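You operate a simulated robot arm through the tools that you are given. There is no shell and no other tool. Be economical: measure what you need, move in short steps, check, and stop when the job is done.

Carry out the task below with a simulated robot arm. There is one attempt and no reset: what you move stays moved.

TASK
Put things in order on the top of the wooden table. At the end: the bolt wedge from the top of the wooden table stands on top of the yellow tub (marked "STEW"); the tea sachet (marked "BERRY") from the top of the wooden table stands where the bolt wedge stood; the blue rinse aid bottle is on the blue coaster; the green battery stands where the tea sachet stood; whatever was shut is shut again. Leave all else as you found it, and nothing knocked over.
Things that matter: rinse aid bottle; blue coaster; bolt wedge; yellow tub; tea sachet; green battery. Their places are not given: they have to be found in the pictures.

It is judged by the outcome, as a careful person would: the job done as asked, and still so three seconds after it is handed in. It fails if anything else is knocked over, pushed out of place, dropped, spilled or broken.

THE ROBOT
A 6-joint arm with a two-finger parallel gripper, fixed in place. Base frame: the origin is at the foot of the arm, x ahead of it, y to its left, z up; the work surface is at about z = 0. Lengths are in mm, angles in rad, forces in N, time in s.
With the tool pointing down near the work surface it reaches from about 180 to 460 mm from the base axis. Its first joint turns from -1.222 to 1.222 rad. Payload 1.9 kg.
Tool frame: the origin (TCP) lies between the finger pads and is the grasp point; the fingertips stand 23 mm ahead of it; z points along the fingers, y is the line along which they close. The gripper opens to 94 mm. The fingers are 38 mm wide and 10 mm thick; the gripper's body (54 by 96 mm) begins 39 mm behind the TCP.
Orientation is told as [roll, pitch, yaw] about the base's x, y, z axes, in that order, counted from this pose: with the fingers straight down and closing along the base's y, the tool's x points along the base's -x, its y along +y and its z along -z.

THE INTERFACE
- The arm moves only by the tool step_arm. Its argument "moves" is a list of rows, each a list of 2 entries, a list of its own where there are three numbers: the shift along the tool's x, y, z in mm, then the turn, a rotation vector about the tool's x, y, z in rad. In form: [[[tx, ty, tz], [ax, ay, az]], ...]. A call has 1 to 10 rows; each row shifts and turns the commanded pose from where the row before left it, along the tool's axes as they then stand. "claw" is the finger opening in mm, from 0 to 94, set as the call begins (left out, the last holds). A row lasts 0.2 s, in which the tool goes at most 50 mm and 0.15 rad; a call with a longer step from one row to the next is refused whole, and so is a gripper value outside its range. A pose out of reach is approached as far as the arm can. The call stops where the force on the tool passes 40 N (or 10 N more than at its start, if that is more) or the arm is blocked; 0.2 s more then pass. The fingers move at their own pace (about 108 mm/s each) and stop on an object; they squeeze with about 33 N. The grip force told is the motor's: it shows also when the fingers shut on nothing. Time passes only in rows, and 0.2 s behind the last, so rows that do not move let the fingers close. It gives the time, the measured TCP pose, the force on the tool (base axes), the opening and the grip force at its end, in the units of the frame above (readings bear some noise).
- Cameras (640 x 400 px; columns grow to the right, rows downward): "scene" is fixed at [58.9, 310.6, 435.9]; the picture's right is [-0.74, -0.67, 0.00], its down [-0.31, 0.34, -0.89] and it looks along [0.59, -0.66, -0.46] (base axes); focal length 228 px, centre (320, 200). "wrist" rides on the gripper at [-39, 0, -44] in the tool frame; the picture's right is [0.00, -1.00, 0.00], its down [0.97, 0.00, -0.24] and it looks along [0.24, 0.00, 0.97] (tool axes); focal length 218 px, centre (320, 200).
- capture(camera): a new picture of that camera. No time passes.
- probe_pixels(camera, pixels): there is no depth. For up to 12 entries [column, row, z] of the newest picture of that camera ("zoom" is the newest enlarged one), the place [x, y] in the base frame at which the ray of that pixel passes the height z, good to about 2 mm. No time passes.
- zoom(camera, box): a new picture of the part [left, top, right, bottom] of that camera's present view, enlarged. No time passes.
- close_job(): hands the job in; it is judged then, once.

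Work in short steps. Measure before you move; look again where a grasp or a placing could have gone wrong, and mend it. You have 80 turns and 54 pictures in all, those below and enlarged ones among them. Open the gripper and draw the arm clear of the work before you hand the job in, unless the task says otherwise.

The tools are called after ">>>" by a JSON object that holds its "api" and its "payload". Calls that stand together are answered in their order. step_arm: Moves the arm, as the interface text tells. Its arguments: {"type":"object","properties":{"moves":{"type":"array","items":{"type":"array"}},"claw":{"type":"number"}},"required":["moves"]} The other tools are called the same way: capture (camera) takes a picture; probe_pixels (camera, pixels) gives the place at which the rays of pixels pass given heights; zoom (camera, box) takes an enlarged picture of a part of a camera's view; close_job () hands the job in.

At the start:

```text
time: 0.0
tool_pos: [266.7, -34.5, 365.6]
tool_rot: [-0.001, 0.001, 0.0]
contact_force: [-0.3, -0.5, -0.5]
finger_gap: 94.1
grasp_force: 0.1
```

scene: 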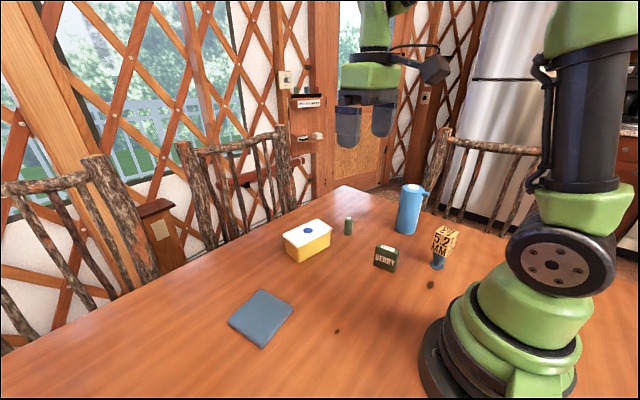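
wrist: 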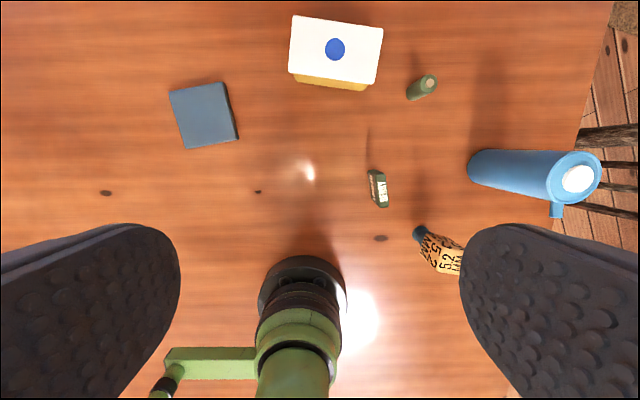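

I start with enlarged views of the objects to measure them.

>>> {"api": "zoom", "payload": {"camera": "scene", "box": [270, 170, 480, 300]}}

>>> {"api": "zoom", "payload": {"camera": "wrist", "box": [340, 60, 620, 290]}}

```text
3.05 times, centred on (375, 235) of scene
```

zoom: 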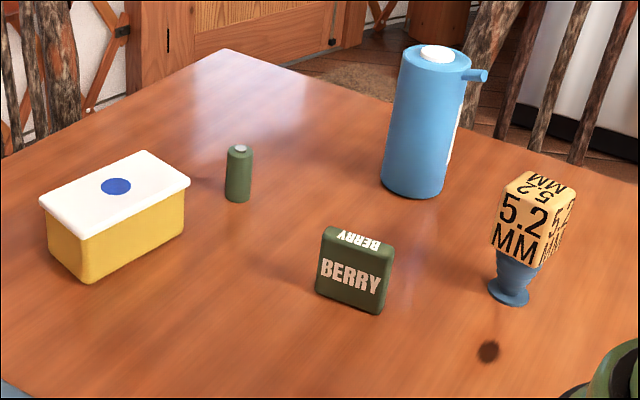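

```text
1.74 times, centred on (480, 175) of wrist
```

zoom: 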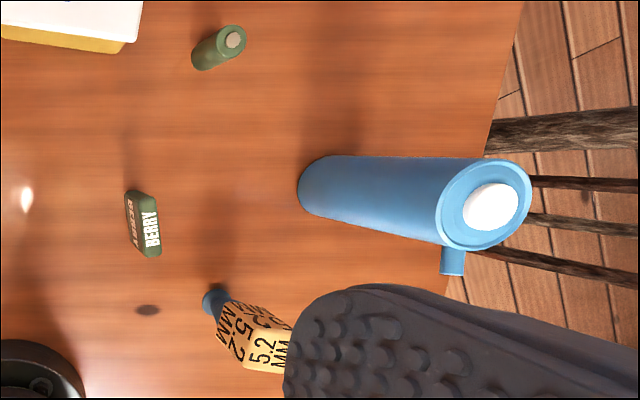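

I probe base points of every object in both pictures.

>>> {"api": "probe_pixels", "payload": {"camera": "scene", "pixels": [[437, 266, 2], [374, 265.2, 0], [394, 272.4, 0], [348, 234, 0], [405.5, 230.7, 0], [285.8, 250.7, 0], [299.6, 262.2, 0], [330.4, 245.5, 0], [262, 290, 4], [294, 301, 4], [262, 348, 4], [228, 323, 4]]}}

>>> {"api": "probe_pixels", "payload": {"camera": "wrist", "pixels": [[169, 91, 5], [225, 82, 5], [238, 138, 5], [186, 149, 5], [293, 15, 50], [383, 28, 50], [376, 84, 50], [289, 73, 50], [413, 95, 0], [484, 167, 0], [419, 232, 2], [372, 188, 0]]}}

```text
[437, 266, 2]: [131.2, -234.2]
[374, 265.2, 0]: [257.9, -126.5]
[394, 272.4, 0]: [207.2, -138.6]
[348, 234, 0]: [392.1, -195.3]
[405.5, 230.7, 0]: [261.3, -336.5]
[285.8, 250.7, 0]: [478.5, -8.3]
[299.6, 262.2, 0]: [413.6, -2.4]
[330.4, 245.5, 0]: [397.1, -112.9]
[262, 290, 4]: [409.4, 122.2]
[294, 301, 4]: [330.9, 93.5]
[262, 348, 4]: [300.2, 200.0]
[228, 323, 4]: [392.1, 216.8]
```

```text
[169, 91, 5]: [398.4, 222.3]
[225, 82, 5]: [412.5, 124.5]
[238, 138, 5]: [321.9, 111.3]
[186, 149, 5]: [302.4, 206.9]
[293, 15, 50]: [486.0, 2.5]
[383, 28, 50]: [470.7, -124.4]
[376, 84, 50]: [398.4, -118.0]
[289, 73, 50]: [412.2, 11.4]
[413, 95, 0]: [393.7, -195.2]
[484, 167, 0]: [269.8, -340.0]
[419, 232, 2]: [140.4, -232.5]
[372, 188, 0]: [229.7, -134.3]
```

Base points agree: wedge foot ≈(136,-233), sachet ≈(231,-134), battery ≈(393,-195), bottle ≈(264,-338), tub centre ≈(441,-57), coaster centre ≈(356,161). Move between sachet and wedge for a closer look.

>>> {"api": "step_arm", "payload": {"moves": [[[17.4, -30, 21], [0, 0, 0]], [[17.4, -30, 21], [0, 0, 0]], [[17.4, -30, 21], [0, 0, 0]], [[17.4, -30, 21], [0, 0, 0]], [[17.4, -30, 21], [0, 0, 0]]], "claw": 94}}

>>> {"api": "capture", "payload": {"camera": "wrist"}}

>>> {"api": "capture", "payload": {"camera": "scene"}}

```text
time: 1.2
tool_pos: [179.1, -182.9, 260.6]
tool_rot: [0.0, -0.003, -0.001]
contact_force: [-0.3, -0.1, -0.4]
finger_gap: 94.0
grasp_force: 0.1
```

```text
49 pictures are left
```

wrist: 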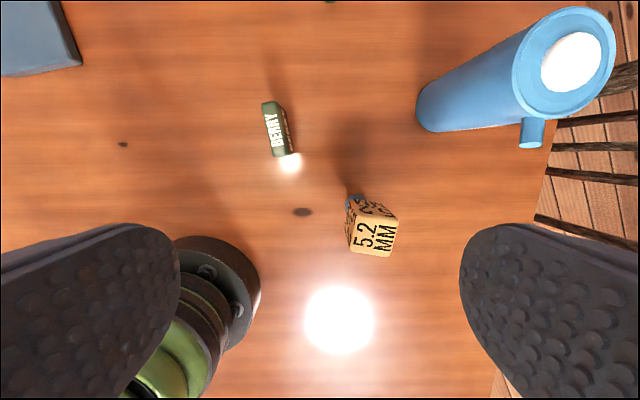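

```text
48 pictures are left
```

scene: 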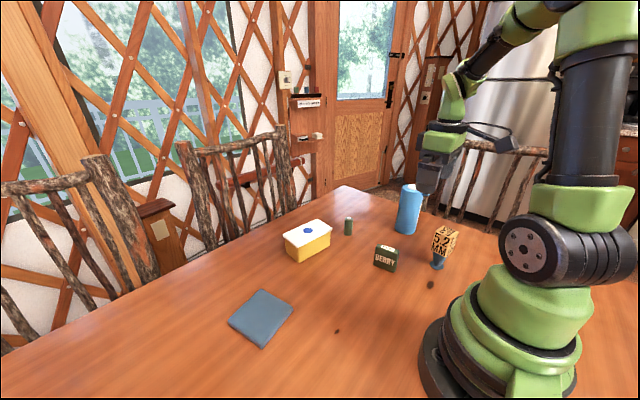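

>>> {"api": "zoom", "payload": {"camera": "wrist", "box": [240, 90, 430, 270]}}

>>> {"api": "zoom", "payload": {"camera": "scene", "box": [360, 210, 470, 280]}}

```text
2.22 times, centred on (335, 180) of wrist
```

zoom: 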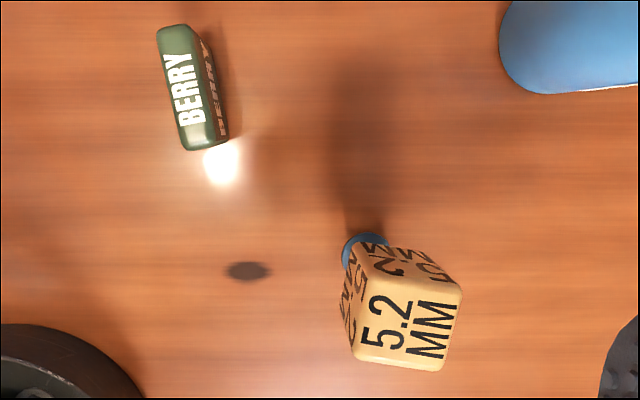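

```text
5.71 times, centred on (415, 245) of scene
```

zoom: 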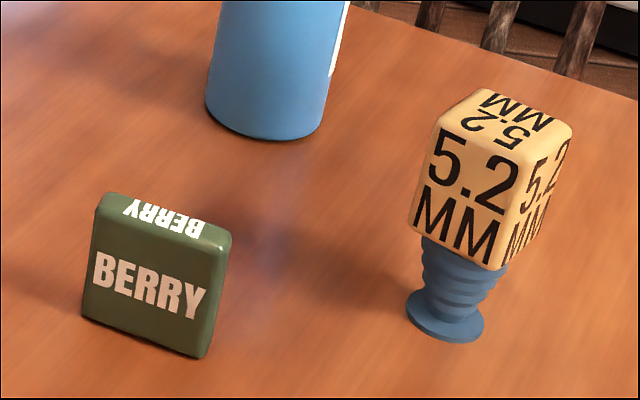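

>>> {"api": "probe_pixels", "payload": {"camera": "scene", "pixels": [[447.4, 231.9, 60], [447.4, 231.9, 80], [447.4, 231.9, 100], [436.9, 266.4, 2], [379.9, 245.2, 40], [398.3, 252, 40], [400.7, 250, 40]]}}

>>> {"api": "probe_pixels", "payload": {"camera": "wrist", "pixels": [[374.4, 235, 60], [374.4, 235, 80], [374.4, 235, 100], [354.5, 201.5, 3], [358.4, 212.4, 80], [399, 220.5, 80], [390.4, 256.6, 80], [349.4, 251.2, 80], [261.4, 104.2, 40], [277, 157.5, 40], [292.3, 154, 40], [278.4, 102.8, 40]]}}

```text
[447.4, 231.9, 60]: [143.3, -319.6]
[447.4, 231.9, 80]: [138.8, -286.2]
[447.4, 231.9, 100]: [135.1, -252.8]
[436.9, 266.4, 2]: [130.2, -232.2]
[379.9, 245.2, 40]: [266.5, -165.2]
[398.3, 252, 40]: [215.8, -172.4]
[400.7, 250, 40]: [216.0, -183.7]
```

```text
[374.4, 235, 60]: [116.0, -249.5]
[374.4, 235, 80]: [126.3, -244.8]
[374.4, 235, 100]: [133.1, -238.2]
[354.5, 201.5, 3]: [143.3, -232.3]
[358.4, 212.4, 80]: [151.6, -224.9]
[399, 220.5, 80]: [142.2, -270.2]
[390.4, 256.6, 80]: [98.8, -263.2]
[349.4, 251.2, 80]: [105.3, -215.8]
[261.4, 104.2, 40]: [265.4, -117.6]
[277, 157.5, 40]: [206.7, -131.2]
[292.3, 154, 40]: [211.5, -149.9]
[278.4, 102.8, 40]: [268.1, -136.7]
```

>>> {"api": "probe_pixels", "payload": {"camera": "wrist", "pixels": [[261.6, 105.7, 50], [274.2, 157.5, 50], [277.8, 102.5, 50], [289, 153, 50], [261.6, 105.7, 60], [274.2, 157.5, 60], [277.8, 102.5, 60], [289, 153, 60], [358.4, 212.4, 107], [399, 220.5, 107], [390.4, 256.6, 107], [349.4, 251.2, 107]]}}

>>> {"api": "probe_pixels", "payload": {"camera": "scene", "pixels": [[376.5, 246, 50], [376.5, 246, 60], [398, 252, 50], [398, 252, 60], [379, 243.6, 50], [400.5, 249.5, 50], [436.9, 266.4, 2]]}}

```text
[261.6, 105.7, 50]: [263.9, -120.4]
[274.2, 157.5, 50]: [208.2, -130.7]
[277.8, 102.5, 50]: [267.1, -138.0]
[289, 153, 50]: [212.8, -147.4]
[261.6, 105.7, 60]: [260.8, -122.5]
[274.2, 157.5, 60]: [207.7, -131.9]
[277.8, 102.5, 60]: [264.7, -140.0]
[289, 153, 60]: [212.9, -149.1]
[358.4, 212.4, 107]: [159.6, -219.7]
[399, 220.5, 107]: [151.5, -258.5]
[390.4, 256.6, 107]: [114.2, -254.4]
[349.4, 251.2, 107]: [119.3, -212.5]
```

```text
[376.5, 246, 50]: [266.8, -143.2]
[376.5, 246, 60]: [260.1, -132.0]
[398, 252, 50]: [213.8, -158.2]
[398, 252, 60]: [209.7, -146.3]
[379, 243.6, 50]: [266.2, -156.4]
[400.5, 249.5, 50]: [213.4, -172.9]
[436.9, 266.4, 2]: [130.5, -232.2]
```

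Wedge: top z≈107, centre ≈(135,-235), cube ~40 mm with yaw ≈-0.16. Sachet: centre ≈(235,-137), height ~60, yaw ≈+0.2. Hover above the wedge.

>>> {"api": "step_arm", "payload": {"moves": [[[14.7, -17.4, 33], [0, 0, 0]], [[14.7, -17.4, 33], [0, 0, 0]], [[14.7, -17.4, 33], [0, 0, 0]], [[0, 0, 0], [0, 0, 0.08]], [[0, 0, 0], [0, 0, 0.08]]]}}

>>> {"api": "capture", "payload": {"camera": "wrist"}}

>>> {"api": "zoom", "payload": {"camera": "scene", "box": [360, 170, 520, 290]}}

```text
time: 2.4
tool_pos: [135.9, -239.3, 161.7]
tool_rot: [-0.001, 0.001, -0.16]
contact_force: [1.6, -0.1, -0.5]
finger_gap: 94.0
grasp_force: 0.0
```

```text
45 pictures are left
```

wrist: 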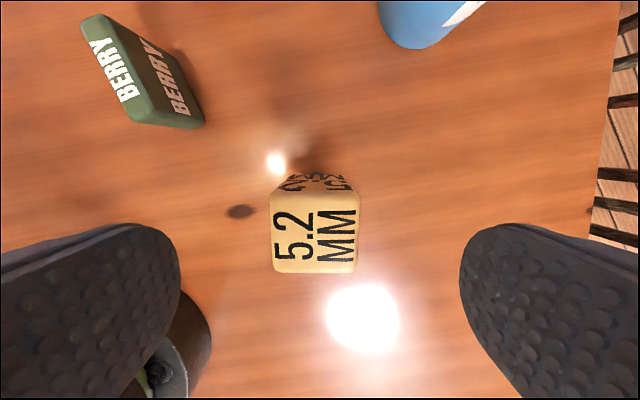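

```text
3.33 times, centred on (440, 230) of scene
```

zoom: 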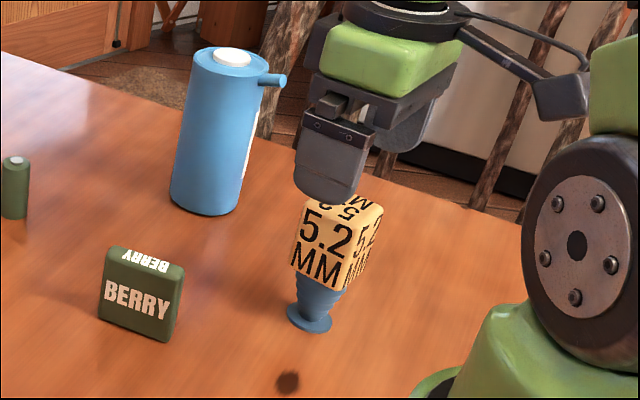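

>>> {"api": "probe_pixels", "payload": {"camera": "wrist", "pixels": [[314.5, 232, 107], [314.5, 232, 100], [269, 193, 107], [360, 193, 107], [272, 271, 107], [355, 272, 107]]}}

```text
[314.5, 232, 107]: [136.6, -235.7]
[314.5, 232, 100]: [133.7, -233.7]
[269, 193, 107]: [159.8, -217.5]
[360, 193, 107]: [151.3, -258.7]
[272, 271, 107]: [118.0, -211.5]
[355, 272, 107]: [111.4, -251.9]
```

Cube centre ≈(135.5,-235); shift +4 mm in y, lower to z≈88 and close.

>>> {"api": "step_arm", "payload": {"moves": [[[0, 4.3, 24], [0, 0, 0]], [[0, 0, 25], [0, 0, 0]], [[0, 0, 24], [0, 0, 0]]]}}

>>> {"api": "zoom", "payload": {"camera": "scene", "box": [360, 170, 520, 290]}}

```text
time: 3.2
tool_pos: [136.4, -233.7, 87.4]
tool_rot: [0.0, 0.001, -0.161]
contact_force: [0.1, 0.6, -0.1]
finger_gap: 94.0
grasp_force: 0.1
```

```text
3.33 times, centred on (440, 230) of scene
```

zoom: 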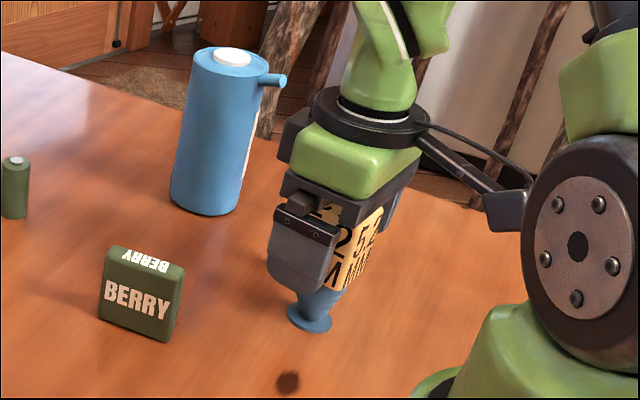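

>>> {"api": "step_arm", "payload": {"moves": [[[0, 0, 0], [0, 0, 0]], [[0, 0, 0], [0, 0, 0]], [[0, 0, -5], [0, 0, 0]], [[0, 0, -15], [0, 0, 0]]], "claw": 30}}

>>> {"api": "zoom", "payload": {"camera": "scene", "box": [360, 170, 520, 290]}}

```text
time: 4.2
tool_pos: [135.3, -232.0, 107.1]
tool_rot: [0.002, 0.0, -0.16]
contact_force: [-0.4, 0.3, -3.0]
finger_gap: 41.9
grasp_force: 33.0
```

```text
3.33 times, centred on (440, 230) of scene
```

zoom: 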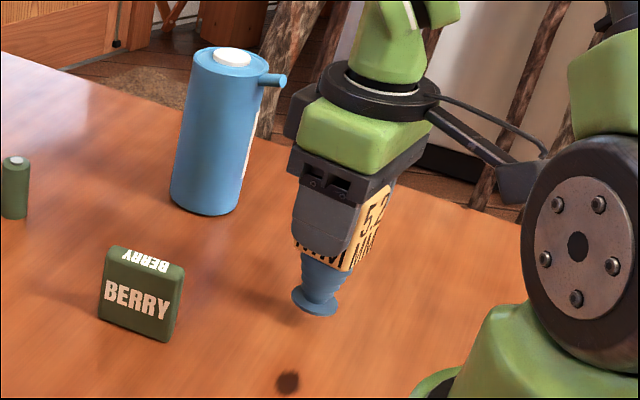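

One piece, lifted. Measure the lid height in scene while raising.

>>> {"api": "step_arm", "payload": {"moves": [[[0, 0, -40], [0, 0, 0]], [[0, 0, -40], [0, 0, 0]], [[0, 0, -20], [0, 0, 0]]]}}

>>> {"api": "zoom", "payload": {"camera": "scene", "box": [270, 200, 370, 275]}}

```text
time: 5.0
tool_pos: [135.7, -234.8, 208.9]
tool_rot: [0.003, -0.001, -0.159]
contact_force: [0.5, 0.0, -3.0]
finger_gap: 41.6
grasp_force: 32.5
```

```text
5.33 times, centred on (320, 238) of scene
```

zoom: 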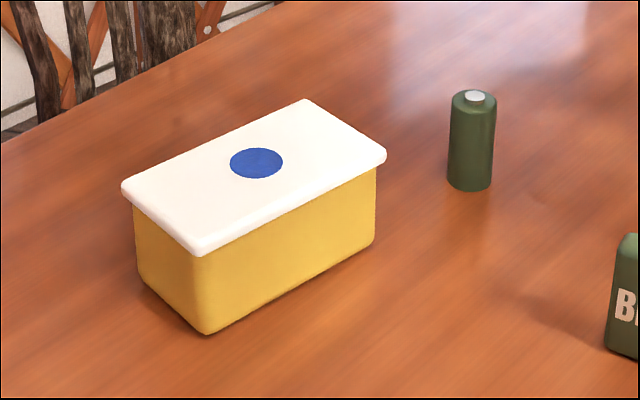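

>>> {"api": "probe_pixels", "payload": {"camera": "zoom", "pixels": [[122, 187, 65], [305, 99, 65], [386, 154, 65], [198, 250, 65], [256, 163, 65], [256, 163, 55], [256, 163, 75], [207, 333, 0], [375, 243, 0], [139, 280, 0], [474, 96, 50], [470, 184, 0]]}}

>>> {"api": "step_arm", "payload": {"moves": [[[-30, 24.5, 0], [0, 0, 0]], [[-30, 24.5, 0], [0, 0, 0]], [[-30, 24.5, 0], [0, 0, 0]], [[-30, 24.5, 0], [0, 0, 0]], [[-30, 24.5, 0], [0, 0, 0]]]}}

>>> {"api": "capture", "payload": {"camera": "wrist"}}

```text
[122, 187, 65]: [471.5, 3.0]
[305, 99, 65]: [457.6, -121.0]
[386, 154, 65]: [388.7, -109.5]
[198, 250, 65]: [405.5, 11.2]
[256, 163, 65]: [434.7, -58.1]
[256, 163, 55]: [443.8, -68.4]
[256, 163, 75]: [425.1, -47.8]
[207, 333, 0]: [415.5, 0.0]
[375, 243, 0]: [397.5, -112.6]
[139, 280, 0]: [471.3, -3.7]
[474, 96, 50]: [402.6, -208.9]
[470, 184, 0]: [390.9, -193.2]
```

```text
time: 6.2
tool_pos: [302.3, -134.1, 207.1]
tool_rot: [0.0, 0.0, -0.16]
contact_force: [0.4, 0.4, -1.7]
finger_gap: 42.0
grasp_force: 32.8
```

```text
40 pictures are left
```

wrist: 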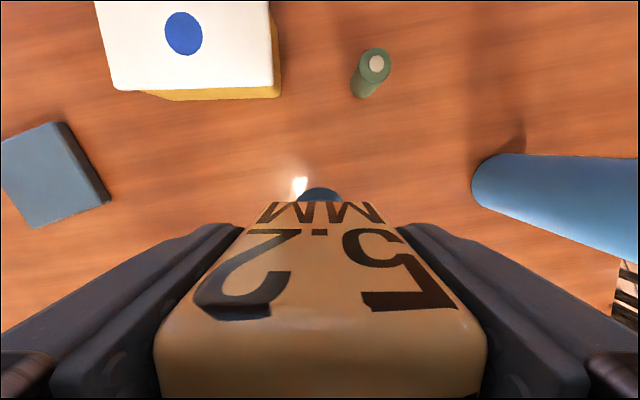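

>>> {"api": "probe_pixels", "payload": {"camera": "wrist", "pixels": [[183.5, 33.5, 55], [183.5, 33.5, 60], [183.5, 33.5, 65], [183.5, 33.5, 70], [375.5, 63, 60], [320, 190, 10]]}}

```text
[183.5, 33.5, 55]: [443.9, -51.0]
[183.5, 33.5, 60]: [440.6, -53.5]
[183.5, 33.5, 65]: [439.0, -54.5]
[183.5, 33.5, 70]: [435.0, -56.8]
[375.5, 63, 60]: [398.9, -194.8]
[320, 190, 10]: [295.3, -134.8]
```

>>> {"api": "step_arm", "payload": {"moves": [[[-29.8, 24.3, 0], [0, 0, 0]], [[-29.8, 24.3, 0], [0, 0, 0]], [[-29.8, 24.3, 0], [0, 0, 0]], [[-29.8, 24.3, 0], [0, 0, 0]], [[0, 0, 22], [0, 0, 0]], [[0, 0, 22], [0, 0, 0]]]}}

>>> {"api": "zoom", "payload": {"camera": "scene", "box": [250, 140, 410, 270]}}

```text
time: 7.6
tool_pos: [438.8, -57.2, 163.2]
tool_rot: [-0.001, 0.001, -0.162]
contact_force: [0.5, 0.4, -2.6]
finger_gap: 41.9
grasp_force: 33.3
```

```text
3.08 times, centred on (330, 205) of scene
```

zoom: 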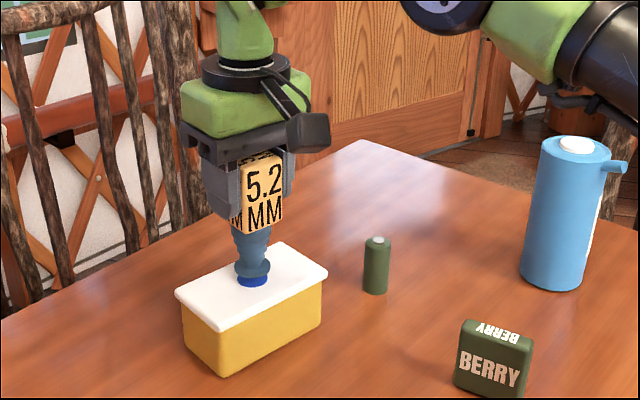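

Foot hovers above the blue dot. Lower gently.

>>> {"api": "step_arm", "payload": {"moves": [[[0, 0, 3], [0, 0, 0]], [[0, 0, 3], [0, 0, 0]], [[0, 0, 2], [0, 0, 0]]]}}

>>> {"api": "zoom", "payload": {"camera": "scene", "box": [270, 170, 370, 270]}}

```text
time: 8.4
tool_pos: [438.2, -59.3, 156.2]
tool_rot: [0.002, 0.0, -0.161]
contact_force: [0.6, 0.4, -2.7]
finger_gap: 41.7
grasp_force: 32.9
```

```text
4.00 times, centred on (320, 220) of scene
```

zoom: 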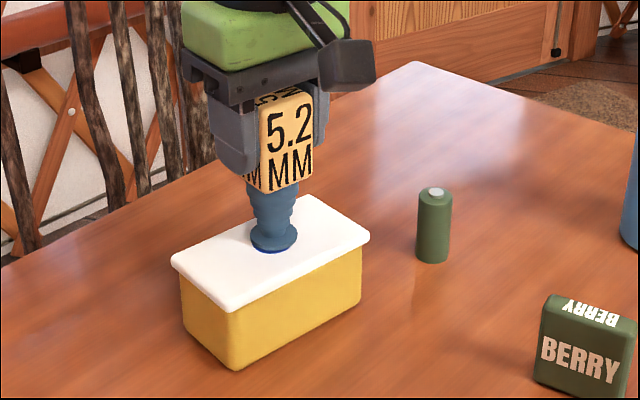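

>>> {"api": "step_arm", "payload": {"moves": [[[0, 0, 1.5], [0, 0, 0]], [[0, 0, 1.5], [0, 0, 0]]]}}

```text
time: 9.0
tool_pos: [436.4, -59.1, 152.4]
tool_rot: [-0.001, 0.001, -0.161]
contact_force: [-1.9, -1.9, 2.2]
finger_gap: 41.8
grasp_force: 32.9
```

Contact (z-force rose ~5 N). Release and rise.

>>> {"api": "step_arm", "payload": {"moves": [[[0, 0, 0], [0, 0, 0]], [[0, 0, 0], [0, 0, 0]], [[0, 0, 0], [0, 0, 0]], [[0, 0, -20], [0, 0, 0]], [[0, 0, -40], [0, 0, 0]], [[0, 0, -40], [0, 0, 0]]], "claw": 80}}

>>> {"api": "zoom", "payload": {"camera": "scene", "box": [270, 170, 370, 270]}}

```text
time: 10.4
tool_pos: [436.4, -61.0, 252.6]
tool_rot: [-0.001, -0.003, -0.159]
contact_force: [-0.1, 0.4, 0.0]
finger_gap: 79.8
grasp_force: 0.0
```

```text
4.00 times, centred on (320, 220) of scene
```

zoom: 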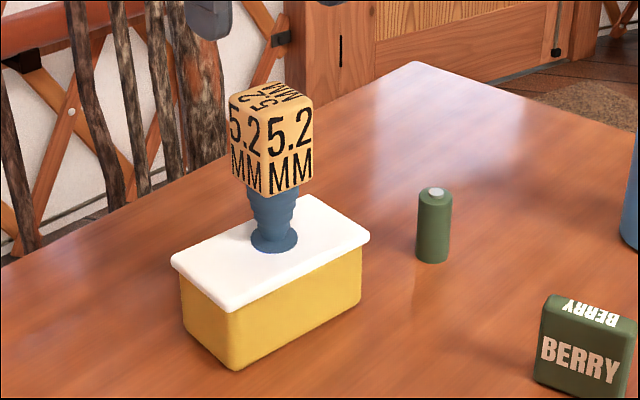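

Standing well on the lid. Go above the sachet with yaw 0.2.

>>> {"api": "step_arm", "payload": {"moves": [[[37.3, -21.4, 0], [0, 0, 0]], [[37.3, -21.4, 0], [0, 0, 0]], [[37.3, -21.4, 0], [0, 0, 0]], [[37.3, -21.4, 0], [0, 0, 0]], [[37.3, -21.4, 0], [0, 0, 0]], [[0, 0, 34], [0, 0, -0.12]], [[0, 0, 34], [0, 0, -0.12]], [[0, 0, 34], [0, 0, -0.12]]]}}

>>> {"api": "capture", "payload": {"camera": "wrist"}}

```text
time: 12.2
tool_pos: [235.5, -134.0, 148.6]
tool_rot: [-0.001, -0.003, 0.203]
contact_force: [0.3, 0.5, 0.7]
finger_gap: 80.0
grasp_force: 0.0
```

```text
36 pictures are left
```

wrist: 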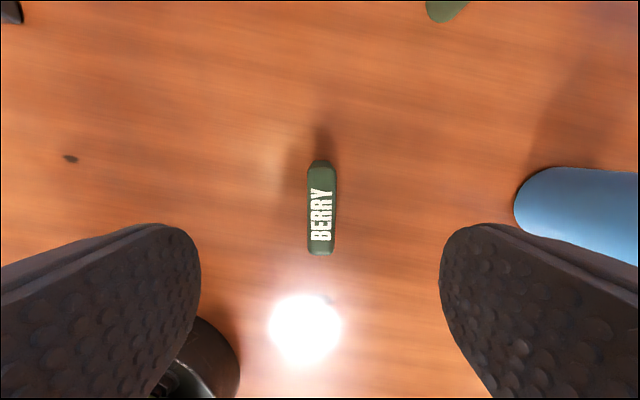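

>>> {"api": "probe_pixels", "payload": {"camera": "wrist", "pixels": [[321, 208, 57], [321, 168, 57], [321, 254, 55], [321, 161, 50], [308, 210, 57], [336, 210, 57], [321, 254, 0], [321, 161, 0]]}}

```text
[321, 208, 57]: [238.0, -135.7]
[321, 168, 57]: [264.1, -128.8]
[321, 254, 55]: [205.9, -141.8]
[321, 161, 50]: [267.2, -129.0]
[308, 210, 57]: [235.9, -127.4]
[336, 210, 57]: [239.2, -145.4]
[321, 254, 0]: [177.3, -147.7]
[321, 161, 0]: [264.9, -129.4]
```

Sachet centre ≈(235.5,-136), aligned. Descend to z≈38 and grip.

>>> {"api": "step_arm", "payload": {"moves": [[[0, -1.8, 40], [0, 0, 0]], [[0, 0, 40], [0, 0, 0]], [[0, 0, 30], [0, 0, 0]], [[0, 0, 0], [0, 0, 0]]], "claw": 70}}

>>> {"api": "step_arm", "payload": {"moves": [[[0, 0, 0], [0, 0, 0]], [[0, 0, 0], [0, 0, 0]], [[0, 0, 0], [0, 0, 0]]], "claw": 10}}

>>> {"api": "zoom", "payload": {"camera": "scene", "box": [340, 200, 460, 290]}}

```text
time: 13.2
tool_pos: [237.0, -134.1, 39.5]
tool_rot: [0.0, -0.002, 0.2]
contact_force: [0.3, 0.3, -0.3]
finger_gap: 70.2
grasp_force: 0.1
```

```text
time: 14.0
tool_pos: [236.7, -133.8, 39.7]
tool_rot: [0.001, 0.0, 0.2]
contact_force: [-0.5, 0.3, -0.5]
finger_gap: 17.0
grasp_force: 33.0
```

```text
4.44 times, centred on (400, 245) of scene
```

zoom: 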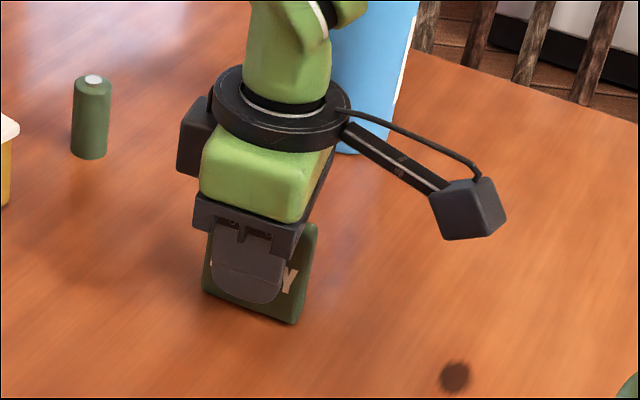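

>>> {"api": "step_arm", "payload": {"moves": [[[0, 0, -30], [0, 0, 0]], [[0, 0, -30], [0, 0, 0]], [[29.6, -19.5, 0], [0, 0, 0]], [[29.6, -19.5, 0], [0, 0, 0]], [[29.6, -19.5, 0], [0, 0, 0]], [[29.6, -19.5, 0], [0, 0, 0]], [[0, 0, 25], [0, 0, 0]], [[0, 0, 25], [0, 0, 0]]]}}

>>> {"api": "zoom", "payload": {"camera": "scene", "box": [360, 200, 480, 290]}}

```text
time: 15.8
tool_pos: [135.8, -234.9, 51.5]
tool_rot: [0.001, 0.002, 0.201]
contact_force: [-0.2, -0.4, 0.3]
finger_gap: 17.2
grasp_force: 33.1
```

```text
4.44 times, centred on (420, 245) of scene
```

zoom: 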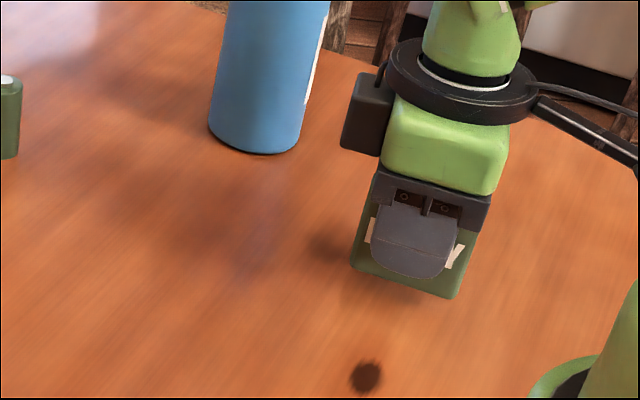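

Lower ~11 mm gently.

>>> {"api": "step_arm", "payload": {"moves": [[[0, 0, 4], [0, 0, 0]], [[0, 0, 4], [0, 0, 0]], [[0, 0, 2], [0, 0, 0]]]}}

```text
time: 16.6
tool_pos: [135.8, -236.0, 40.3]
tool_rot: [0.0, -0.001, 0.199]
contact_force: [0.4, -0.2, -0.4]
finger_gap: 17.3
grasp_force: 33.0
```

>>> {"api": "step_arm", "payload": {"moves": [[[0, 0, 1], [0, 0, 0]], [[0, 0, 0.5], [0, 0, 0]]]}}

>>> {"api": "zoom", "payload": {"camera": "scene", "box": [400, 230, 480, 280]}}

```text
time: 17.2
tool_pos: [135.0, -236.1, 39.1]
tool_rot: [-0.002, -0.001, 0.201]
contact_force: [-1.1, -1.8, 13.0]
finger_gap: 17.0
grasp_force: 32.8
```

```text
8.00 times, centred on (440, 255) of scene
```

zoom: 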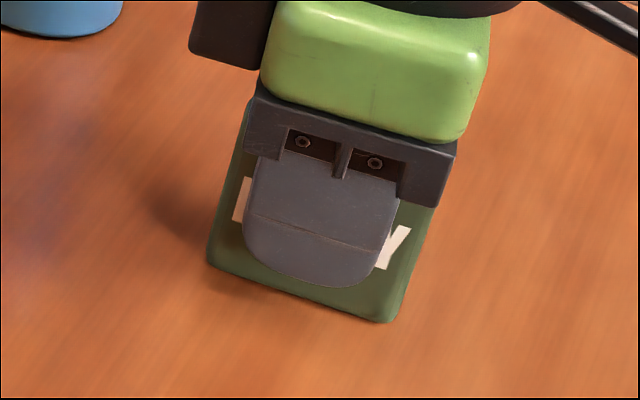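

Contact. Ease off, release, rise.

>>> {"api": "step_arm", "payload": {"moves": [[[0, 0, -0.5], [0, 0, 0]], [[0, 0, 0], [0, 0, 0]], [[0, 0, 0], [0, 0, 0]], [[0, 0, -20], [0, 0, 0]], [[0, 0, -40], [0, 0, 0]], [[0, 0, -50], [0, 0, 0]], [[0, 0, -30], [0, 0, 0]]], "claw": 60}}

>>> {"api": "zoom", "payload": {"camera": "scene", "box": [330, 190, 490, 290]}}

```text
time: 18.8
tool_pos: [136.3, -237.1, 181.8]
tool_rot: [0.002, -0.001, 0.201]
contact_force: [-0.6, 0.0, 0.5]
finger_gap: 60.0
grasp_force: 0.0
```

```text
4.00 times, centred on (410, 240) of scene
```

zoom: 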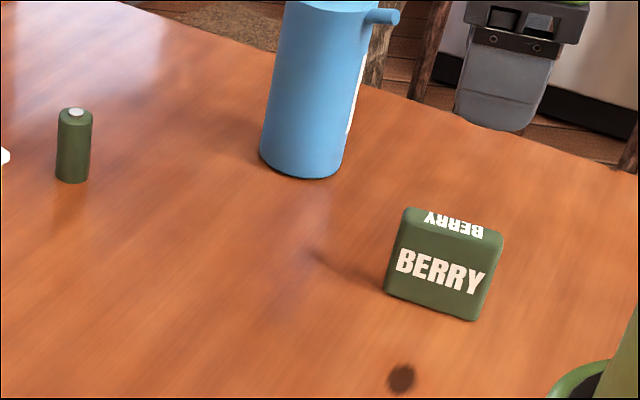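

Sachet stands. Go above the battery.

>>> {"api": "step_arm", "payload": {"moves": [[[-43.5, -1.8, 0], [0, 0, 0]], [[-43.5, -1.8, 0], [0, 0, 0]], [[-43.5, -1.8, 0], [0, 0, 0]], [[-43.5, -1.8, 0], [0, 0, 0]], [[-43.5, -1.8, 0], [0, 0, 0]], [[-43.5, -1.8, 0], [0, 0, 0]], [[0, 0, 30], [0, 0, 0]], [[0, 0, 0], [0, 0, 0]]]}}

>>> {"api": "capture", "payload": {"camera": "wrist"}}

```text
time: 20.6
tool_pos: [392.2, -195.0, 148.0]
tool_rot: [0.001, -0.001, 0.2]
contact_force: [-0.5, -0.7, 0.9]
finger_gap: 60.0
grasp_force: 0.1
```

```text
31 pictures are left
```

wrist: 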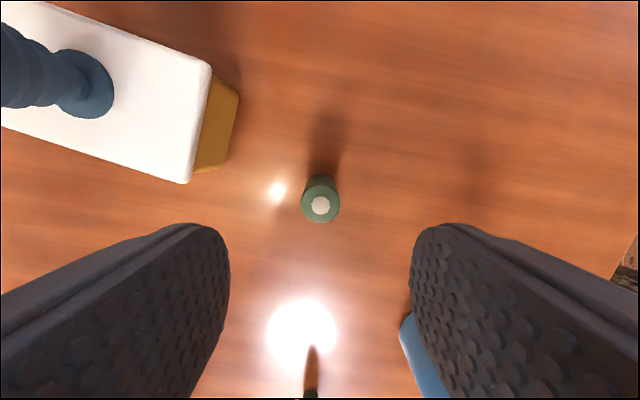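

>>> {"api": "probe_pixels", "payload": {"camera": "wrist", "pixels": [[320.5, 205, 58], [320.5, 205, 50], [302, 205, 57], [340, 205, 57], [320, 178, 0]]}}

```text
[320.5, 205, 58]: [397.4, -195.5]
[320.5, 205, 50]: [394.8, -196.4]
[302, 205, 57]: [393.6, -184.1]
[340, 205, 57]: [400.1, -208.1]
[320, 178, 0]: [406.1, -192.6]
```

>>> {"api": "step_arm", "payload": {"moves": [[[-3, -1, 40], [0, 0, 0]], [[0, 0, 40], [0, 0, 0]], [[0, 0, 30], [0, 0, 0]], [[0, 0, 0], [0, 0, 0]]]}}

>>> {"api": "step_arm", "payload": {"moves": [[[0, 0, 0], [0, 0, 0]], [[0, 0, 0], [0, 0, 0]], [[0, 0, 0], [0, 0, 0]]], "claw": 15}}

>>> {"api": "zoom", "payload": {"camera": "scene", "box": [270, 160, 420, 270]}}

```text
time: 21.6
tool_pos: [397.0, -195.1, 37.4]
tool_rot: [-0.001, -0.001, 0.2]
contact_force: [-0.8, -0.3, 0.5]
finger_gap: 60.1
grasp_force: 0.1
```

```text
time: 22.4
tool_pos: [396.7, -195.4, 36.7]
tool_rot: [0.0, -0.001, 0.2]
contact_force: [-0.1, -0.2, 1.1]
finger_gap: 25.0
grasp_force: 32.8
```

```text
3.64 times, centred on (345, 215) of scene
```

zoom: 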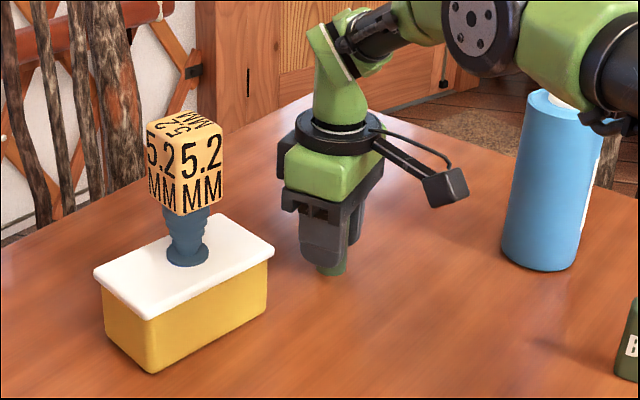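

>>> {"api": "step_arm", "payload": {"moves": [[[0, 0, -30], [0, 0, 0]], [[0, 0, -30], [0, 0, 0]], [[36.5, 22.6, 0], [0, 0, 0]], [[36.5, 22.6, 0], [0, 0, 0]], [[36.5, 22.6, 0], [0, 0, 0]], [[36.5, 22.6, 0], [0, 0, 0]], [[0, 0, 25], [0, 0, 0]], [[0, 0, 25], [0, 0, 0]], [[0, 0, 6], [0, 0, 0]], [[0, 0, 0], [0, 0, 0]]]}}

>>> {"api": "zoom", "payload": {"camera": "scene", "box": [340, 200, 460, 290]}}

```text
time: 24.6
tool_pos: [235.2, -134.5, 44.2]
tool_rot: [0.001, -0.001, 0.201]
contact_force: [0.0, -0.1, -0.7]
finger_gap: 24.5
grasp_force: 32.8
```

```text
4.44 times, centred on (400, 245) of scene
```

zoom: 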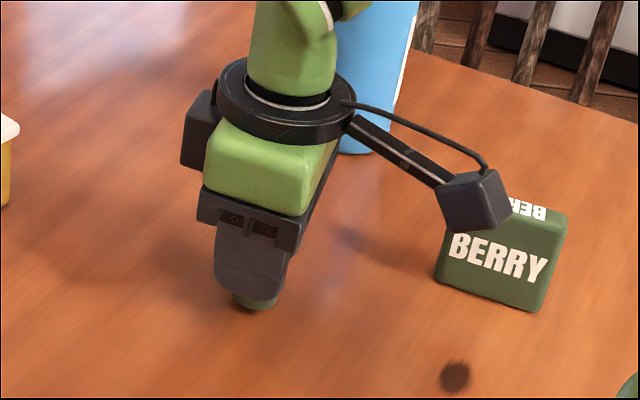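

>>> {"api": "step_arm", "payload": {"moves": [[[0, 0, 4], [0, 0, 0]], [[0, 0, 1.5], [0, 0, 0]], [[0, 0, 1], [0, 0, 0]]]}}

```text
time: 25.4
tool_pos: [233.9, -136.2, 36.5]
tool_rot: [0.0, -0.003, 0.199]
contact_force: [-2.4, -1.8, 16.5]
finger_gap: 24.4
grasp_force: 33.0
```

>>> {"api": "step_arm", "payload": {"moves": [[[0, 0, -0.7], [0, 0, 0]], [[0, 0, 0], [0, 0, 0]], [[0, 0, 0], [0, 0, 0]], [[0, 0, -20], [0, 0, 0]], [[0, 0, -40], [0, 0, 0]], [[0, 0, -50], [0, 0, 0]], [[0, 0, -50], [0, 0, 0]]], "claw": 60}}

>>> {"api": "capture", "payload": {"camera": "scene"}}

```text
time: 27.0
tool_pos: [235.1, -135.4, 198.2]
tool_rot: [0.0, -0.001, 0.2]
contact_force: [-0.5, -0.4, 0.7]
finger_gap: 60.3
grasp_force: 0.1
```

```text
28 pictures are left
```

scene: 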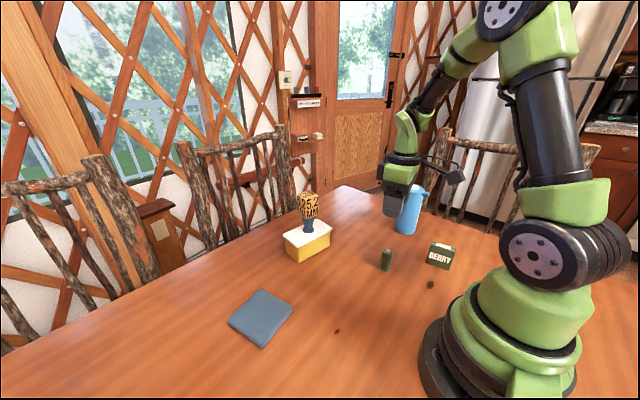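

Battery stands upright. Rise, turn yaw to -0.46 (fingers across the nozzle direction), and go above the bottle with full opening.

>>> {"api": "step_arm", "payload": {"moves": [[[0, 0, -12], [0, 0, 0.132]], [[0, 0, -12], [0, 0, 0.132]], [[0, 0, -12], [0, 0, 0.132]], [[0, 0, -12], [0, 0, 0.132]], [[0, 0, -12], [0, 0, 0.132]], [[-23.2, -33.7, 0], [0, 0, 0]], [[-23.2, -33.7, 0], [0, 0, 0]], [[-23.2, -33.7, 0], [0, 0, 0]], [[-23.2, -33.7, 0], [0, 0, 0]], [[-23.2, -33.7, 0], [0, 0, 0]]], "claw": 94}}

>>> {"api": "capture", "payload": {"camera": "wrist"}}

>>> {"api": "zoom", "payload": {"camera": "scene", "box": [340, 120, 480, 260]}}

```text
time: 29.2
tool_pos: [265.2, -340.2, 260.1]
tool_rot: [0.003, 0.003, -0.46]
contact_force: [0.6, -0.3, -0.8]
finger_gap: 94.3
grasp_force: 0.0
```

```text
27 pictures are left
```

wrist: 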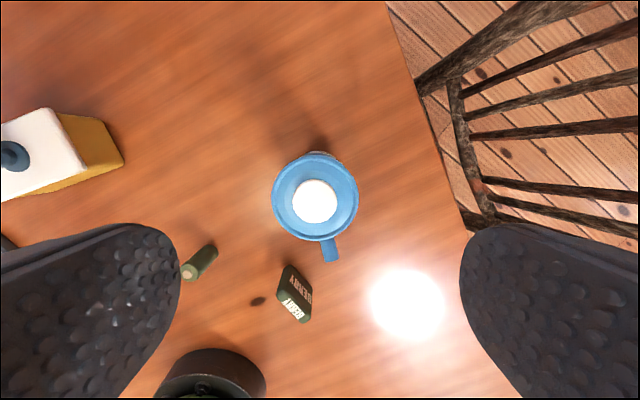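

```text
2.86 times, centred on (410, 190) of scene
```

zoom: 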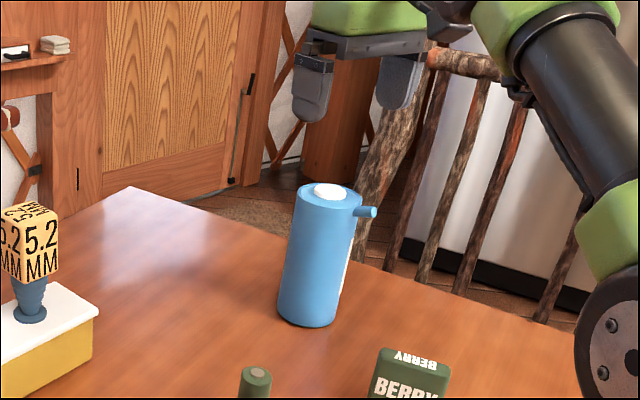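

>>> {"api": "probe_pixels", "payload": {"camera": "wrist", "pixels": [[315, 196, 150], [315, 201, 155], [272, 196, 150], [358, 196, 150], [315, 152, 150], [315, 241, 150]]}}

>>> {"api": "probe_pixels", "payload": {"camera": "zoom", "pixels": [[330, 190, 150], [330, 190, 160], [306, 318, 0]]}}

```text
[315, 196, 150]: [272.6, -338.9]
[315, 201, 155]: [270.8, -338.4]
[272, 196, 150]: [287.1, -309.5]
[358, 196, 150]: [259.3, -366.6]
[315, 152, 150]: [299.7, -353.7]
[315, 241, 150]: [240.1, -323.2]
```

```text
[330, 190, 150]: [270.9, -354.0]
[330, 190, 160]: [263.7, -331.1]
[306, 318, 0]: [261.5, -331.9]
```

Bottle axis ≈(270,-339), Ø≈64, top ≈157. Descend to z≈130.

>>> {"api": "step_arm", "payload": {"moves": [[[-4, 3, 0], [0, 0, 0]], [[0, 0, 40], [0, 0, 0]], [[0, 0, 40], [0, 0, 0]], [[0, 0, 30], [0, 0, 0]], [[0, 0, 20], [0, 0, 0]]]}}

>>> {"api": "zoom", "payload": {"camera": "scene", "box": [340, 120, 480, 260]}}

```text
time: 30.4
tool_pos: [270.4, -337.6, 128.8]
tool_rot: [-0.002, -0.001, -0.461]
contact_force: [0.1, -1.1, 0.1]
finger_gap: 94.2
grasp_force: 0.0
```

```text
2.86 times, centred on (410, 190) of scene
```

zoom: 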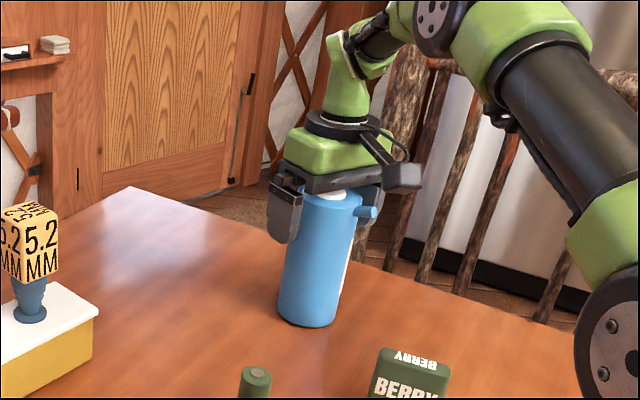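

Close and lift a little.

>>> {"api": "step_arm", "payload": {"moves": [[[0, 0, 0], [0, 0, 0]], [[0, 0, 0], [0, 0, 0]], [[0, 0, 0], [0, 0, 0]]], "claw": 52}}

>>> {"api": "step_arm", "payload": {"moves": [[[0, 0, -5], [0, 0, 0]], [[0, 0, -15], [0, 0, 0]]]}}

>>> {"api": "zoom", "payload": {"camera": "scene", "box": [340, 120, 480, 260]}}

```text
time: 31.2
tool_pos: [269.7, -337.9, 128.2]
tool_rot: [0.002, 0.0, -0.459]
contact_force: [-1.7, -0.1, 0.9]
finger_gap: 63.4
grasp_force: 33.1
```

```text
time: 31.8
tool_pos: [270.7, -336.5, 148.8]
tool_rot: [0.003, 0.001, -0.462]
contact_force: [1.4, -0.6, -2.3]
finger_gap: 63.0
grasp_force: 33.2
```

```text
2.86 times, centred on (410, 190) of scene
```

zoom: 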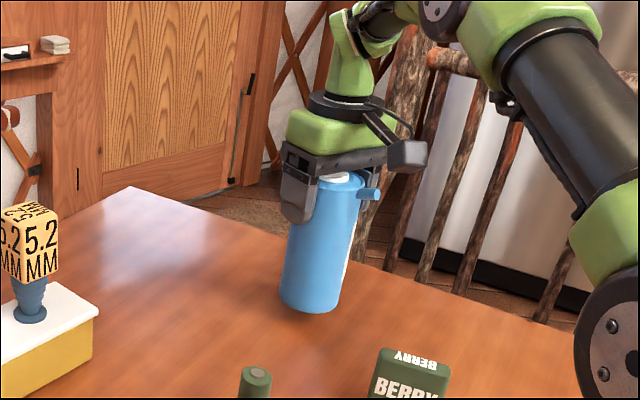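

Bottle held. Rise to z≈225 and carry it round to (290,0).

>>> {"api": "step_arm", "payload": {"moves": [[[0, 0, -38], [0, 0, 0]], [[0, 0, -38], [0, 0, 0]], [[16.5, 39, 0], [0, 0, 0]], [[16.5, 39, 0], [0, 0, 0]], [[16.5, 39, 0], [0, 0, 0]], [[16.5, 39, 0], [0, 0, 0]], [[16.5, 39, 0], [0, 0, 0]], [[16.5, 39, 0], [0, 0, 0]], [[16.5, 39, 0], [0, 0, 0]], [[16.5, 39, 0], [0, 0, 0]]]}}

>>> {"api": "capture", "payload": {"camera": "scene"}}

>>> {"api": "capture", "payload": {"camera": "wrist"}}

```text
time: 34.0
tool_pos: [287.5, -1.6, 221.8]
tool_rot: [0.002, 0.0, -0.46]
contact_force: [0.1, 0.2, -1.5]
finger_gap: 63.5
grasp_force: 33.2
```

```text
23 pictures are left
```

scene: 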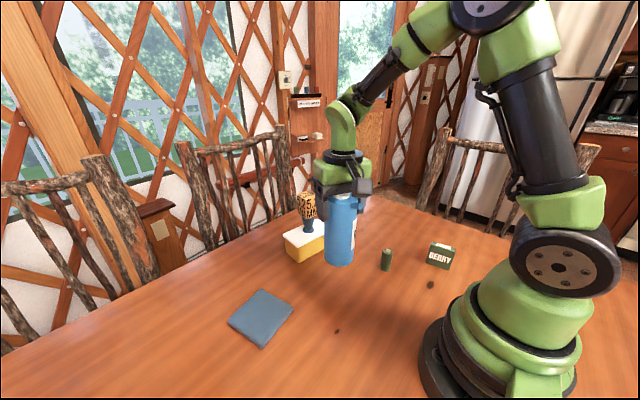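

```text
22 pictures are left
```

wrist: 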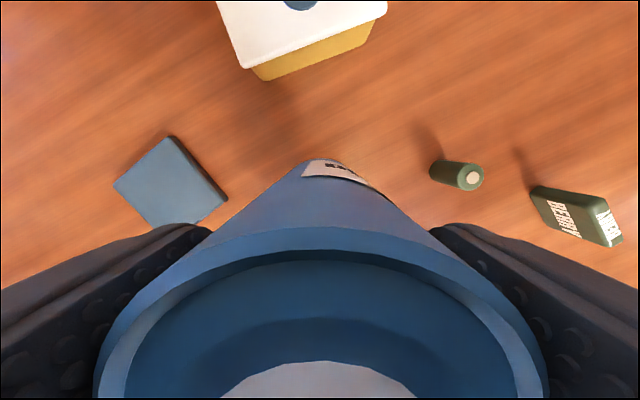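

>>> {"api": "zoom", "payload": {"camera": "scene", "box": [215, 275, 315, 355]}}

```text
5.00 times, centred on (265, 315) of scene
```

zoom: 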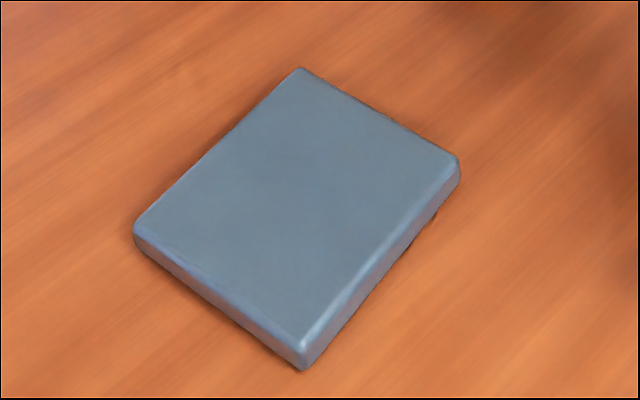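

>>> {"api": "probe_pixels", "payload": {"camera": "zoom", "pixels": [[300, 70, 10], [458, 158, 10], [301, 345, 10], [135, 228, 10], [305, 370, 0], [137, 247, 0], [460, 180, 0]]}}

>>> {"api": "probe_pixels", "payload": {"camera": "wrist", "pixels": [[170, 136, 10], [222, 196, 10], [113, 184, 10], [228, 200, 0]]}}

```text
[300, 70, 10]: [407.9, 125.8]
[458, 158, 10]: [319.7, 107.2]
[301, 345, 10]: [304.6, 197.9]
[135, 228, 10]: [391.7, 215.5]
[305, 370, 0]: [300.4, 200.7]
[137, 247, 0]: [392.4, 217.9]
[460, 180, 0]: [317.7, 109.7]
```

```text
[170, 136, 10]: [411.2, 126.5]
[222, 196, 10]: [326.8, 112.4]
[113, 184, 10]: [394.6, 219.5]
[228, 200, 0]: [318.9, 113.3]
```

Coaster centre ≈(356,163), top ≈9 mm. Move over it and lower to about z=150.

>>> {"api": "step_arm", "payload": {"moves": [[[3.1, 44.2, 0], [0, 0, 0]], [[3.1, 44.2, 0], [0, 0, 0]], [[3.1, 44.2, 0], [0, 0, 0]], [[3.1, 44.2, 0], [0, 0, 0]], [[0, 0, 36], [0, 0, 0]], [[0, 0, 36], [0, 0, 0]], [[0, 0, 0], [0, 0, 0]]]}}

>>> {"api": "zoom", "payload": {"camera": "scene", "box": [180, 180, 380, 360]}}

```text
time: 35.6
tool_pos: [356.2, 165.3, 153.0]
tool_rot: [0.002, -0.002, -0.461]
contact_force: [0.0, -0.3, -2.9]
finger_gap: 63.1
grasp_force: 33.3
```

```text
2.22 times, centred on (280, 270) of scene
```

zoom: 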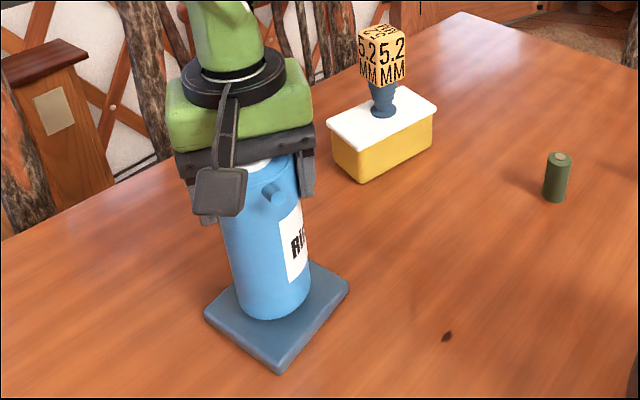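

Over the coaster's centre. Lower gently.

>>> {"api": "step_arm", "payload": {"moves": [[[0, 0, 5], [0, 0, 0]], [[0, 0, 3], [0, 0, 0]], [[0, 0, 2], [0, 0, 0]], [[0, 0, 1.5], [0, 0, 0]]]}}

```text
time: 36.6
tool_pos: [357.7, 166.0, 143.7]
tool_rot: [0.004, -0.004, -0.458]
contact_force: [-0.9, -5.1, 23.5]
finger_gap: 63.6
grasp_force: 32.9
```

>>> {"api": "step_arm", "payload": {"moves": [[[0, 0, -1], [0, 0, 0]], [[0, 0, 0], [0, 0, 0]]]}}

>>> {"api": "zoom", "payload": {"camera": "scene", "box": [215, 220, 325, 360]}}

```text
time: 37.2
tool_pos: [357.1, 165.7, 141.6]
tool_rot: [0.002, -0.002, -0.458]
contact_force: [6.2, -2.6, 15.2]
finger_gap: 63.2
grasp_force: 33.1
```

```text
2.86 times, centred on (270, 290) of scene
```

zoom: 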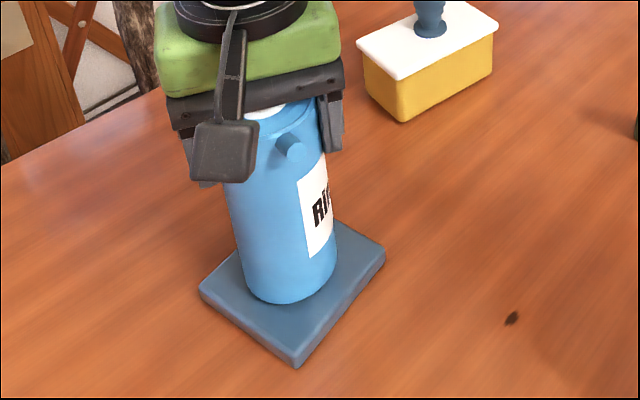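

Seated on the coaster. Back off another 0.7 mm, release, and rise straight up.

>>> {"api": "step_arm", "payload": {"moves": [[[0, 0, -0.7], [0, 0, 0]], [[0, 0, 0], [0, 0, 0]]]}}

>>> {"api": "step_arm", "payload": {"moves": [[[0, 0, 0], [0, 0, 0]], [[0, 0, 0], [0, 0, 0]], [[0, 0, -15], [0, 0, 0]], [[0, 0, -40], [0, 0, 0]], [[0, 0, -50], [0, 0, 0]], [[0, 0, -50], [0, 0, 0]]], "claw": 94}}

>>> {"api": "capture", "payload": {"camera": "scene"}}

>>> {"api": "zoom", "payload": {"camera": "scene", "box": [205, 190, 335, 360]}}

```text
time: 37.8
tool_pos: [356.1, 166.8, 140.9]
tool_rot: [0.0, 0.001, -0.46]
contact_force: [1.3, -3.8, 8.8]
finger_gap: 63.2
grasp_force: 32.5
```

```text
time: 39.2
tool_pos: [353.0, 167.9, 298.4]
tool_rot: [0.002, -0.002, -0.457]
contact_force: [-0.3, 0.4, 1.3]
finger_gap: 94.2
grasp_force: 0.1
```

```text
18 pictures are left
```

scene: 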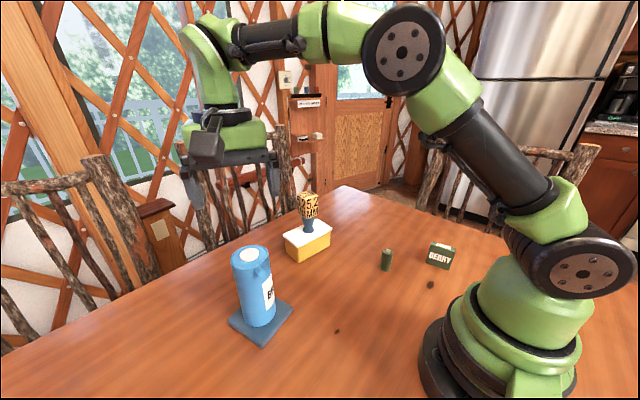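

```text
2.35 times, centred on (270, 275) of scene
```

zoom: 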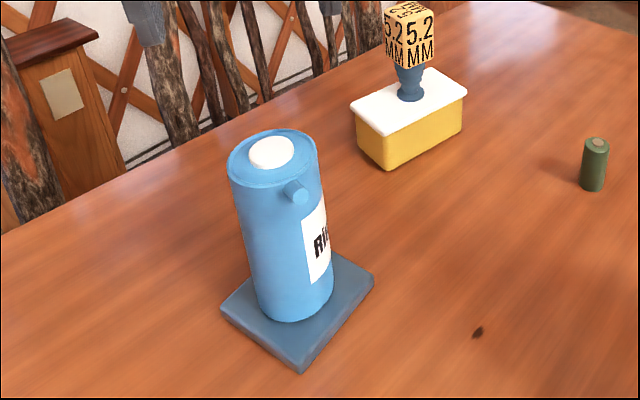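

Everything stands. Quick position check on battery, sachet and coaster, drawing the arm to the clear centre.

>>> {"api": "step_arm", "payload": {"moves": [[[40, 0, -15], [0, 0, 0]], [[40, 0, -15], [0, 0, 0]]]}}

>>> {"api": "zoom", "payload": {"camera": "scene", "box": [360, 220, 480, 290]}}

```text
time: 39.8
tool_pos: [283.9, 203.6, 328.4]
tool_rot: [0.001, 0.0, -0.46]
contact_force: [0.0, -0.2, -0.9]
finger_gap: 94.0
grasp_force: 0.0
```

```text
5.33 times, centred on (420, 255) of scene
```

zoom: 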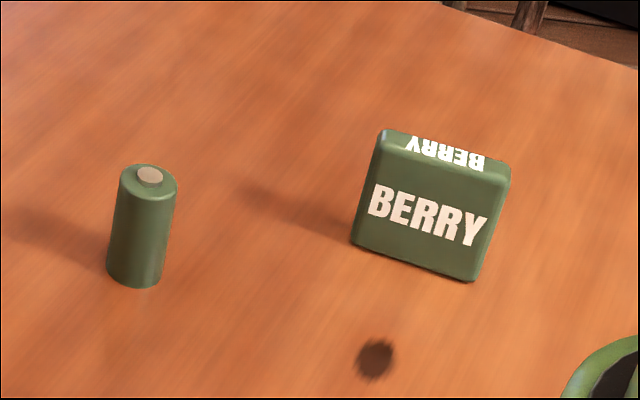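

>>> {"api": "probe_pixels", "payload": {"camera": "zoom", "pixels": [[136, 275, 0], [351, 241, 0], [473, 281, 0]]}}

```text
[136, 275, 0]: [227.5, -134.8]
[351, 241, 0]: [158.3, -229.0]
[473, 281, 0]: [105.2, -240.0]
```

>>> {"api": "close_job", "payload": {}}

```text
The job is handed in.
```

The job is handed in, and the last pictures showed everything upright:
- **Bolt wedge:** on the lid of the yellow tub, which stayed shut.
- **Tea sachet:** where the bolt wedge stood.
- **Green battery:** where the sachet stood.
- **Rinse aid bottle:** on the blue coaster.

By my measurements, the sachet and battery are within a few millimetres of those spots.
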